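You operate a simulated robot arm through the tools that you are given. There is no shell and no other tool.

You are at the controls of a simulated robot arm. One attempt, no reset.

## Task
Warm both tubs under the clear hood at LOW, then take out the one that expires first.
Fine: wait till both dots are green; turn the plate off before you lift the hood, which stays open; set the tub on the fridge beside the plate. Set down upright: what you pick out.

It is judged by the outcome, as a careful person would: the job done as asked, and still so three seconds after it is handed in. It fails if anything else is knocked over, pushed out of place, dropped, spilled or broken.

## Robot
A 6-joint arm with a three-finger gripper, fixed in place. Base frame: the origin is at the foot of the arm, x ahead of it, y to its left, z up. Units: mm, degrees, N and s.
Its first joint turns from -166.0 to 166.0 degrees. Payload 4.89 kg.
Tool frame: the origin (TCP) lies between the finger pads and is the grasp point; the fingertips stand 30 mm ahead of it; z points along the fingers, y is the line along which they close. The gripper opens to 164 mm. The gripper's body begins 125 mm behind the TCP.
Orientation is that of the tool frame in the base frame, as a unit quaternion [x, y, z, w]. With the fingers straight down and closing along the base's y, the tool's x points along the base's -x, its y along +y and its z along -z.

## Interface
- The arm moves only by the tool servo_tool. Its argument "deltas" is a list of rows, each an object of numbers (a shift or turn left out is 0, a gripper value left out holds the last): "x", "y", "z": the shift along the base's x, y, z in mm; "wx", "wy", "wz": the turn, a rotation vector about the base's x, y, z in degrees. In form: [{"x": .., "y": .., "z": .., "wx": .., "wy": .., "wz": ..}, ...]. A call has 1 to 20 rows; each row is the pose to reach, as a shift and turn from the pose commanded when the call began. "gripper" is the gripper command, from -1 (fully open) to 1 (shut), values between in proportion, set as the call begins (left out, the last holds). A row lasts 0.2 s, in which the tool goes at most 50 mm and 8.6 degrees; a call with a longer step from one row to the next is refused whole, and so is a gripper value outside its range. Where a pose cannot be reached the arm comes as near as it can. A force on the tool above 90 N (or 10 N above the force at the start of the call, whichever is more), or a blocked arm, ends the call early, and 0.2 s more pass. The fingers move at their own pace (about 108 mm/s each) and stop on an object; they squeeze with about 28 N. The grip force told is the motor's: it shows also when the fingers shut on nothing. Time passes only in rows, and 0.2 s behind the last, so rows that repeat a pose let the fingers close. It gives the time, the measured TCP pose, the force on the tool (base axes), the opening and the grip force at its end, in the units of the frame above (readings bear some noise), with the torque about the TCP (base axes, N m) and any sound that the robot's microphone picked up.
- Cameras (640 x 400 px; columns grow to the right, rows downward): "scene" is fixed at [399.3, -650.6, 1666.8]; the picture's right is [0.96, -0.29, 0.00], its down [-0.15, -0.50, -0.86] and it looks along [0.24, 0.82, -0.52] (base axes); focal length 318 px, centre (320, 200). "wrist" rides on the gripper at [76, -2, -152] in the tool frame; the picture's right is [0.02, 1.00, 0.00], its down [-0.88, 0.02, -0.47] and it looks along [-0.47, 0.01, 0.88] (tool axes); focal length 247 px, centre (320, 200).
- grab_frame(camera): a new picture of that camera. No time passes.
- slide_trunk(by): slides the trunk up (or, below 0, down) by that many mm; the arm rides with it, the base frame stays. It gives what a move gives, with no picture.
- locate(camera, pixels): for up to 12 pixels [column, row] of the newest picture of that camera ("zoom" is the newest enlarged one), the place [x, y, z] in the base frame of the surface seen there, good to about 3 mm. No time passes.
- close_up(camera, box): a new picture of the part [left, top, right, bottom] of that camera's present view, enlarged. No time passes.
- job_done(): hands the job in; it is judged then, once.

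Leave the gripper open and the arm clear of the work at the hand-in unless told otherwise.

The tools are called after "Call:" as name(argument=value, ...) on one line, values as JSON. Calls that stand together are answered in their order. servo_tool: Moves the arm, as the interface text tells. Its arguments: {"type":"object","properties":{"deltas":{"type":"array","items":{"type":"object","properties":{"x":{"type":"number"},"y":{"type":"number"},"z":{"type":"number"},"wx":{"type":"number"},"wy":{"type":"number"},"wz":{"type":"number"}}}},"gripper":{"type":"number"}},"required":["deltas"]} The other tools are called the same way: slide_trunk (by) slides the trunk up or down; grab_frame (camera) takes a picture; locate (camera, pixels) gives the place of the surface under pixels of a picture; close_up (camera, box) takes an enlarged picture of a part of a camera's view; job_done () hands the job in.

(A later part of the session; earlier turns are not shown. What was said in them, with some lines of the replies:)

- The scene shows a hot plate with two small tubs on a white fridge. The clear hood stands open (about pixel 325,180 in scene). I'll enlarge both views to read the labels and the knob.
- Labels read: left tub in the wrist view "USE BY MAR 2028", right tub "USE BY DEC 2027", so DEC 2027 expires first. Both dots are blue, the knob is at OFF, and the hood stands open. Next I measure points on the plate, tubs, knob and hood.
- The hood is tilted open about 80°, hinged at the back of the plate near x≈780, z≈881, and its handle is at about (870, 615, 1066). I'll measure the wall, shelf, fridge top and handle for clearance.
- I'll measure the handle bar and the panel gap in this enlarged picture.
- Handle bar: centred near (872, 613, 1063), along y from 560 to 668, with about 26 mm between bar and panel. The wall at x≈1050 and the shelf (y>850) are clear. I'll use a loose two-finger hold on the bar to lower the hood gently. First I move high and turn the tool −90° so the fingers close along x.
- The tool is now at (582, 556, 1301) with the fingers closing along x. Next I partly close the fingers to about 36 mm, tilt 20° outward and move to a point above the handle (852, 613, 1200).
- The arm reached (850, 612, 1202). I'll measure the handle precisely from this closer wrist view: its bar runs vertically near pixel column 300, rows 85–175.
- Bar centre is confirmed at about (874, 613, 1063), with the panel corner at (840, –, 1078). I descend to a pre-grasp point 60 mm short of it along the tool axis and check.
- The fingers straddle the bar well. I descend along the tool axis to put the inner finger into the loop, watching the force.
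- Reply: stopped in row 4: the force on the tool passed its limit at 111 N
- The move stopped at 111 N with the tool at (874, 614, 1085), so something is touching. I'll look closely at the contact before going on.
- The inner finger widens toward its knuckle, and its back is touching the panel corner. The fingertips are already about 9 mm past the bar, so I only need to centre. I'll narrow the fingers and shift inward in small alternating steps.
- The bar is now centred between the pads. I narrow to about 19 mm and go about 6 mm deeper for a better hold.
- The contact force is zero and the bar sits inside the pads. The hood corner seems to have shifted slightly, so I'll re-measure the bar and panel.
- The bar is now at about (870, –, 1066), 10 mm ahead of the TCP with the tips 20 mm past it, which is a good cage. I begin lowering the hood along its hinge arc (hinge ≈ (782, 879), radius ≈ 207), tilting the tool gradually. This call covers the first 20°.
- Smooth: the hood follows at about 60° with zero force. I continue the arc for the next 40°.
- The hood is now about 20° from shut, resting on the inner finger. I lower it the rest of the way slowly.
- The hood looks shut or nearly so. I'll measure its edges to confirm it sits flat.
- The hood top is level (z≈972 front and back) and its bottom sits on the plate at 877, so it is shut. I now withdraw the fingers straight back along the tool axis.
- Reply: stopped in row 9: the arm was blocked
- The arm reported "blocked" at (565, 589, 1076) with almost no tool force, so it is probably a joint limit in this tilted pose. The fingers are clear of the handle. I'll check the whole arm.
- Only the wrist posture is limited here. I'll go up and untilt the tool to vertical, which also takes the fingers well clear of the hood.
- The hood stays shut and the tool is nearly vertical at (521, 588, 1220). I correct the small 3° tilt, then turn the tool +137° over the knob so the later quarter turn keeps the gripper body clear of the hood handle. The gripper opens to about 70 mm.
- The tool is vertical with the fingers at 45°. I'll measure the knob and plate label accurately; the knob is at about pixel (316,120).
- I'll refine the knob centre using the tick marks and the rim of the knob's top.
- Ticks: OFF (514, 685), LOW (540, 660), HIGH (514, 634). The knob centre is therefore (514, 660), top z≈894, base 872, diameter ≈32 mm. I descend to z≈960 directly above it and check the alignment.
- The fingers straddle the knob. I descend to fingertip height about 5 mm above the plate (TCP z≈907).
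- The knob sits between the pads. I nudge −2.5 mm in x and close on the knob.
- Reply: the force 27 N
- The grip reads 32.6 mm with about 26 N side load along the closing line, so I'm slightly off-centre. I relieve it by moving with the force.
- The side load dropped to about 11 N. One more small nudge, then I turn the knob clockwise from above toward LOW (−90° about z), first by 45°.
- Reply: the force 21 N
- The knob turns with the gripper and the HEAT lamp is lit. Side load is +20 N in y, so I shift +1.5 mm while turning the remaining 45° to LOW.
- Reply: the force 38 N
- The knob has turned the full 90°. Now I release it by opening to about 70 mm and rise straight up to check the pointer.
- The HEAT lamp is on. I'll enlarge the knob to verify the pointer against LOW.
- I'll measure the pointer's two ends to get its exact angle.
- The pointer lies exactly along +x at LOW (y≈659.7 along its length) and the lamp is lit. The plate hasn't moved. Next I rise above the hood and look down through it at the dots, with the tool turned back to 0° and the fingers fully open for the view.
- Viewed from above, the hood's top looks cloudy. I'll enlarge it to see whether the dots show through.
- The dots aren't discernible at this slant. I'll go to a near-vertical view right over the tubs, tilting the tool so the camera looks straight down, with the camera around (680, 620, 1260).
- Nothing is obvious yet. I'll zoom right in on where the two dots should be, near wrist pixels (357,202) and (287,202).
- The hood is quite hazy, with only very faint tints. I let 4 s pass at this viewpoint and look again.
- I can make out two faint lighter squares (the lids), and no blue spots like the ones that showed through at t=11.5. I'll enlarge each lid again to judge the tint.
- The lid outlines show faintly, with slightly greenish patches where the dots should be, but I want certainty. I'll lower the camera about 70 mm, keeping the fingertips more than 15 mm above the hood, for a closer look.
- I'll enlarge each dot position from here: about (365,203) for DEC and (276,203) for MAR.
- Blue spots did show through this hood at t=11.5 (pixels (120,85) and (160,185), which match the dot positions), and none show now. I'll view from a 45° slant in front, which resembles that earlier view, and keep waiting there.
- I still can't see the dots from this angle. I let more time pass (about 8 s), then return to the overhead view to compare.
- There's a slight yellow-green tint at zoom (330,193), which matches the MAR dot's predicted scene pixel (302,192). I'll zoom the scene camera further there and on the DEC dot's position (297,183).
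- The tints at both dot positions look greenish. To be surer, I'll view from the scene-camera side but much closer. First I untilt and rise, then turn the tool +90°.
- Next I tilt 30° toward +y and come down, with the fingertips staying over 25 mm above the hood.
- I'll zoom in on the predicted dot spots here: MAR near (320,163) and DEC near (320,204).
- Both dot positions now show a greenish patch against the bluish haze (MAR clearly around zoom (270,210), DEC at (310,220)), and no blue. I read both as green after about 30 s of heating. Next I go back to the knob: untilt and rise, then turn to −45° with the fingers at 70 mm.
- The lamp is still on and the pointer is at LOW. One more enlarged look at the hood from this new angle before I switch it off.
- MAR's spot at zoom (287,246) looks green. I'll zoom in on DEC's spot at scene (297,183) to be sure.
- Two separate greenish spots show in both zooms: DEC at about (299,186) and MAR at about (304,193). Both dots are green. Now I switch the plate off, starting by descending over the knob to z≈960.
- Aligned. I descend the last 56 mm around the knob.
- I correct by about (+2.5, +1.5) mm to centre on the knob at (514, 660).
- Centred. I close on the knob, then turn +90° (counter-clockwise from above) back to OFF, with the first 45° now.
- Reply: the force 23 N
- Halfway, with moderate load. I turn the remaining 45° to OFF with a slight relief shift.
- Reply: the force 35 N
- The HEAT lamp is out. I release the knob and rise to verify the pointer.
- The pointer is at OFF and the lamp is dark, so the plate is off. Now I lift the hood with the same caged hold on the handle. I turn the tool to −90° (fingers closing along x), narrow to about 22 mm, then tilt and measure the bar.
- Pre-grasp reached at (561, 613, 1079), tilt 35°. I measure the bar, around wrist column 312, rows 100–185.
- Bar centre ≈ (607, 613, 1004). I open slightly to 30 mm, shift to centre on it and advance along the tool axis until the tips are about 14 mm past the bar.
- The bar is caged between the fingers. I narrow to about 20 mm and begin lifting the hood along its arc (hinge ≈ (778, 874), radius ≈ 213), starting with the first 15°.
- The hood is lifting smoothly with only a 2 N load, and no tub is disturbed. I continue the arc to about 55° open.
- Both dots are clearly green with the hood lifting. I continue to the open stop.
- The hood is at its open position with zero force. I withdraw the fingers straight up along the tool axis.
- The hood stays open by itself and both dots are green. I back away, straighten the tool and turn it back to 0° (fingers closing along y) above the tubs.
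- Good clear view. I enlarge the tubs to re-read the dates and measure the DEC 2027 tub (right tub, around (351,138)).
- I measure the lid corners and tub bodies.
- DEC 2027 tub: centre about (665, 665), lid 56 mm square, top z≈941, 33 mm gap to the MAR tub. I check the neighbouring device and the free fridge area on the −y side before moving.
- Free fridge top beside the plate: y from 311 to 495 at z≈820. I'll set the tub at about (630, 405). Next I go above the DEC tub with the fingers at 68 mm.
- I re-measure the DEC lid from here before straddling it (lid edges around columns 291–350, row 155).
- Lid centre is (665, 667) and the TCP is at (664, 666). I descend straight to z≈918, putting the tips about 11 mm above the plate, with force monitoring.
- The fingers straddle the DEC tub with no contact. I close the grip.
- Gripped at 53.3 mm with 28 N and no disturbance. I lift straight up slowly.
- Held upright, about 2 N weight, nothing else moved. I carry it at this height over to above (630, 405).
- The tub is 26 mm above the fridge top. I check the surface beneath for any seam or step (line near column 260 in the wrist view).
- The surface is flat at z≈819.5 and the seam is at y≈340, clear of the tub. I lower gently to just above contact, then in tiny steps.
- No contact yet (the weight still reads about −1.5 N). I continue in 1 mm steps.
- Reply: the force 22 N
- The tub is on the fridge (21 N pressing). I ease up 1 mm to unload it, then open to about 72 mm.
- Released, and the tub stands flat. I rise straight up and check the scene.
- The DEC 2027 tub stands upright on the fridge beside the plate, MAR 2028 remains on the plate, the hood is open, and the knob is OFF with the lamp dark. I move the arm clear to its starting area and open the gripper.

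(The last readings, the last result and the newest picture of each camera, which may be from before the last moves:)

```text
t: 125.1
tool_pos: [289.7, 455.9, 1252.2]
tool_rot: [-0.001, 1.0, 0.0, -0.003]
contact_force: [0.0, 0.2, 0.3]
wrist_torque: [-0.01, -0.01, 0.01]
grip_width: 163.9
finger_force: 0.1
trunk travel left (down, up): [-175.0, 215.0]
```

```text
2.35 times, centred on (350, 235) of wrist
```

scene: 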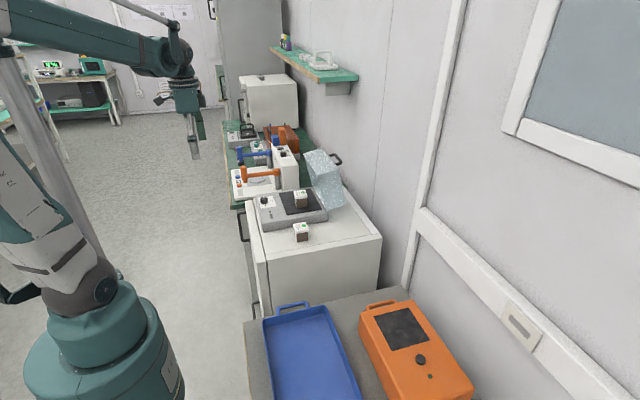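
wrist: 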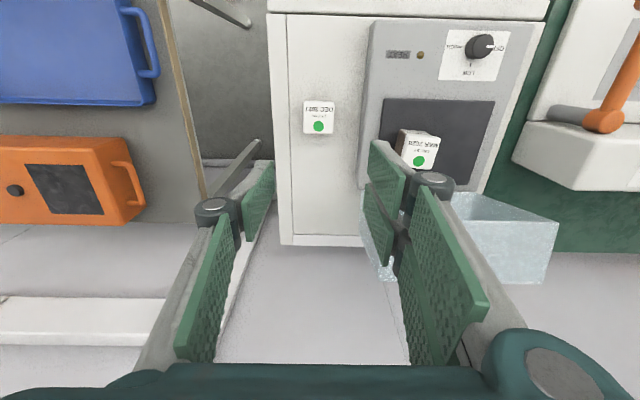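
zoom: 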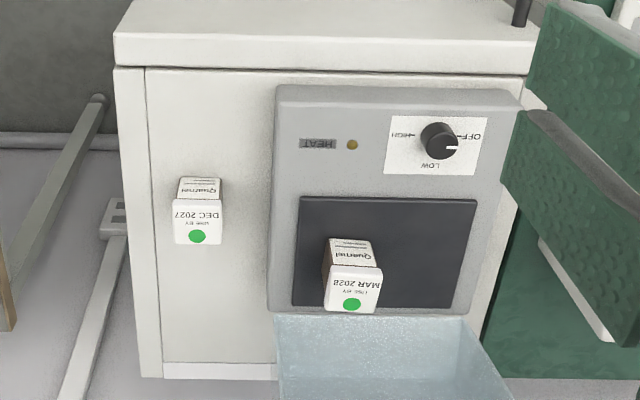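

Everything looks right. The hood appears a couple of degrees less open than at the start, so I'll measure it, let 3 s pass and re-measure to make sure it isn't creeping shut.

Call:
close_up(camera="scene", box=[290, 140, 370, 220])

Call:
locate(camera="zoom", pixels=[[275, 42], [365, 140], [195, 70], [275, 170], [395, 320], [305, 345], [350, 92]])

Call:
servo_tool(deltas=[{"z": 0}, {"z": 0}, {"z": 0}, {"z": 0}, {"z": 0}, {"z": 0}, {"z": 0}, {"z": 0}, {"z": 0}, {"z": 0}, {"z": 0}, {"z": 0}, {"z": 0}, {"z": 0}, {"z": 0}, {"z": 0}, {"z": 0}, {"z": 0}, {"z": 0}, {"z": 0}])

Call:
close_up(camera="scene", box=[290, 140, 370, 220])

Call:
locate(camera="zoom", pixels=[[275, 42], [365, 140], [195, 70], [275, 170], [395, 320], [305, 345], [350, 92]])

```text
5.00 times, centred on (330, 180) of scene
```

zoom: 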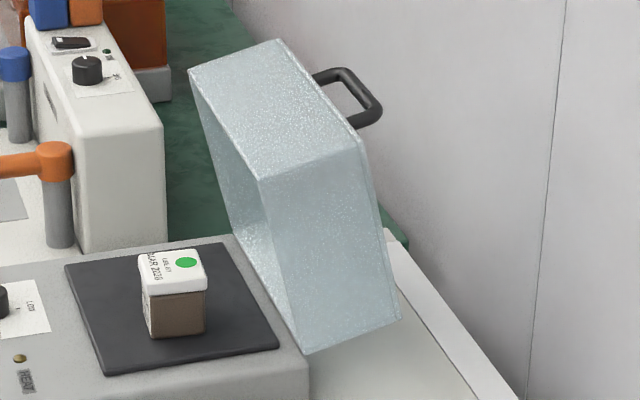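

```text
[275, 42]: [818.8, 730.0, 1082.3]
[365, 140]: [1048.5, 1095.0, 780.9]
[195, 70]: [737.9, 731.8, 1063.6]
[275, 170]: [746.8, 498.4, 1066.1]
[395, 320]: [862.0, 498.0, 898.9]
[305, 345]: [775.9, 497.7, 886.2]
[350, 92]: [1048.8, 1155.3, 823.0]
```

```text
t: 129.3
tool_pos: [289.4, 455.4, 1253.8]
tool_rot: [-0.001, 1.0, 0.001, -0.002]
contact_force: [0.7, 0.7, -1.2]
wrist_torque: [-0.02, -0.04, 0.0]
grip_width: 164.2
finger_force: 0.0
trunk travel left (down, up): [-175.0, 215.0]
```

```text
5.00 times, centred on (330, 180) of scene
```

zoom: 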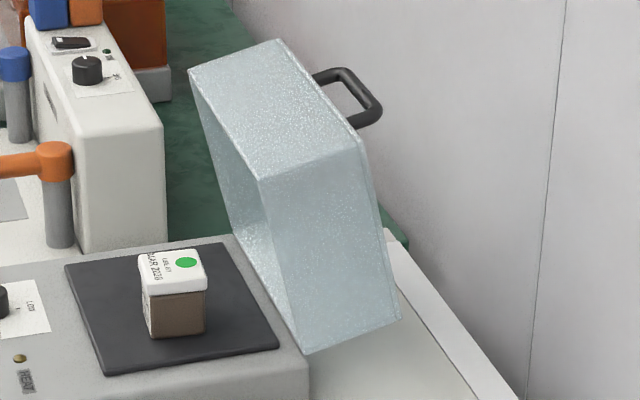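

```text
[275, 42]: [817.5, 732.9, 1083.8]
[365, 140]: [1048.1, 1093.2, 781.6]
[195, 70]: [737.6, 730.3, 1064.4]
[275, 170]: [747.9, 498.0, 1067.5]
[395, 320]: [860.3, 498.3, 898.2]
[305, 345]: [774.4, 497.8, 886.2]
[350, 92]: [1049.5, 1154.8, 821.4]
```

The hood is steady at about 77°: identical pictures 4 s apart. MAR 2028 sits where it was, DEC 2027 stands upright on the fridge beside the plate, both dots are green, the plate is OFF, and the arm is clear with the gripper open. Handing in.

Call:
job_done()

```text
The job is handed in.
```

The job is done and handed in. Both tubs were warmed at LOW with the hood shut, and the DEC 2027 tub, which expires first, now stands upright on the fridge beside the plate.

- **Warming:** Heat was on for roughly 45 seconds. The closed hood was too hazy to see the dots clearly. I judged them green from faint tints, turned the plate off, and saw both dots clearly green once the hood was up.
- **Plate:** I turned it off before lifting the hood. The knob points to OFF and the HEAT lamp is out.
- **Hood:** It stays open by itself at about 77°, slightly less than the 80° it started at. It did not move over a 4-second check. On my first reach for the handle, a finger pressed the hood's edge and the arm stopped at 111 N. The hood shifted about a degree and I saw no damage.
- **Other items:** The MAR 2028 tub is still on the plate where it was, and I saw nothing else moved.
- **Arm:** It is back near its starting position with the gripper open.
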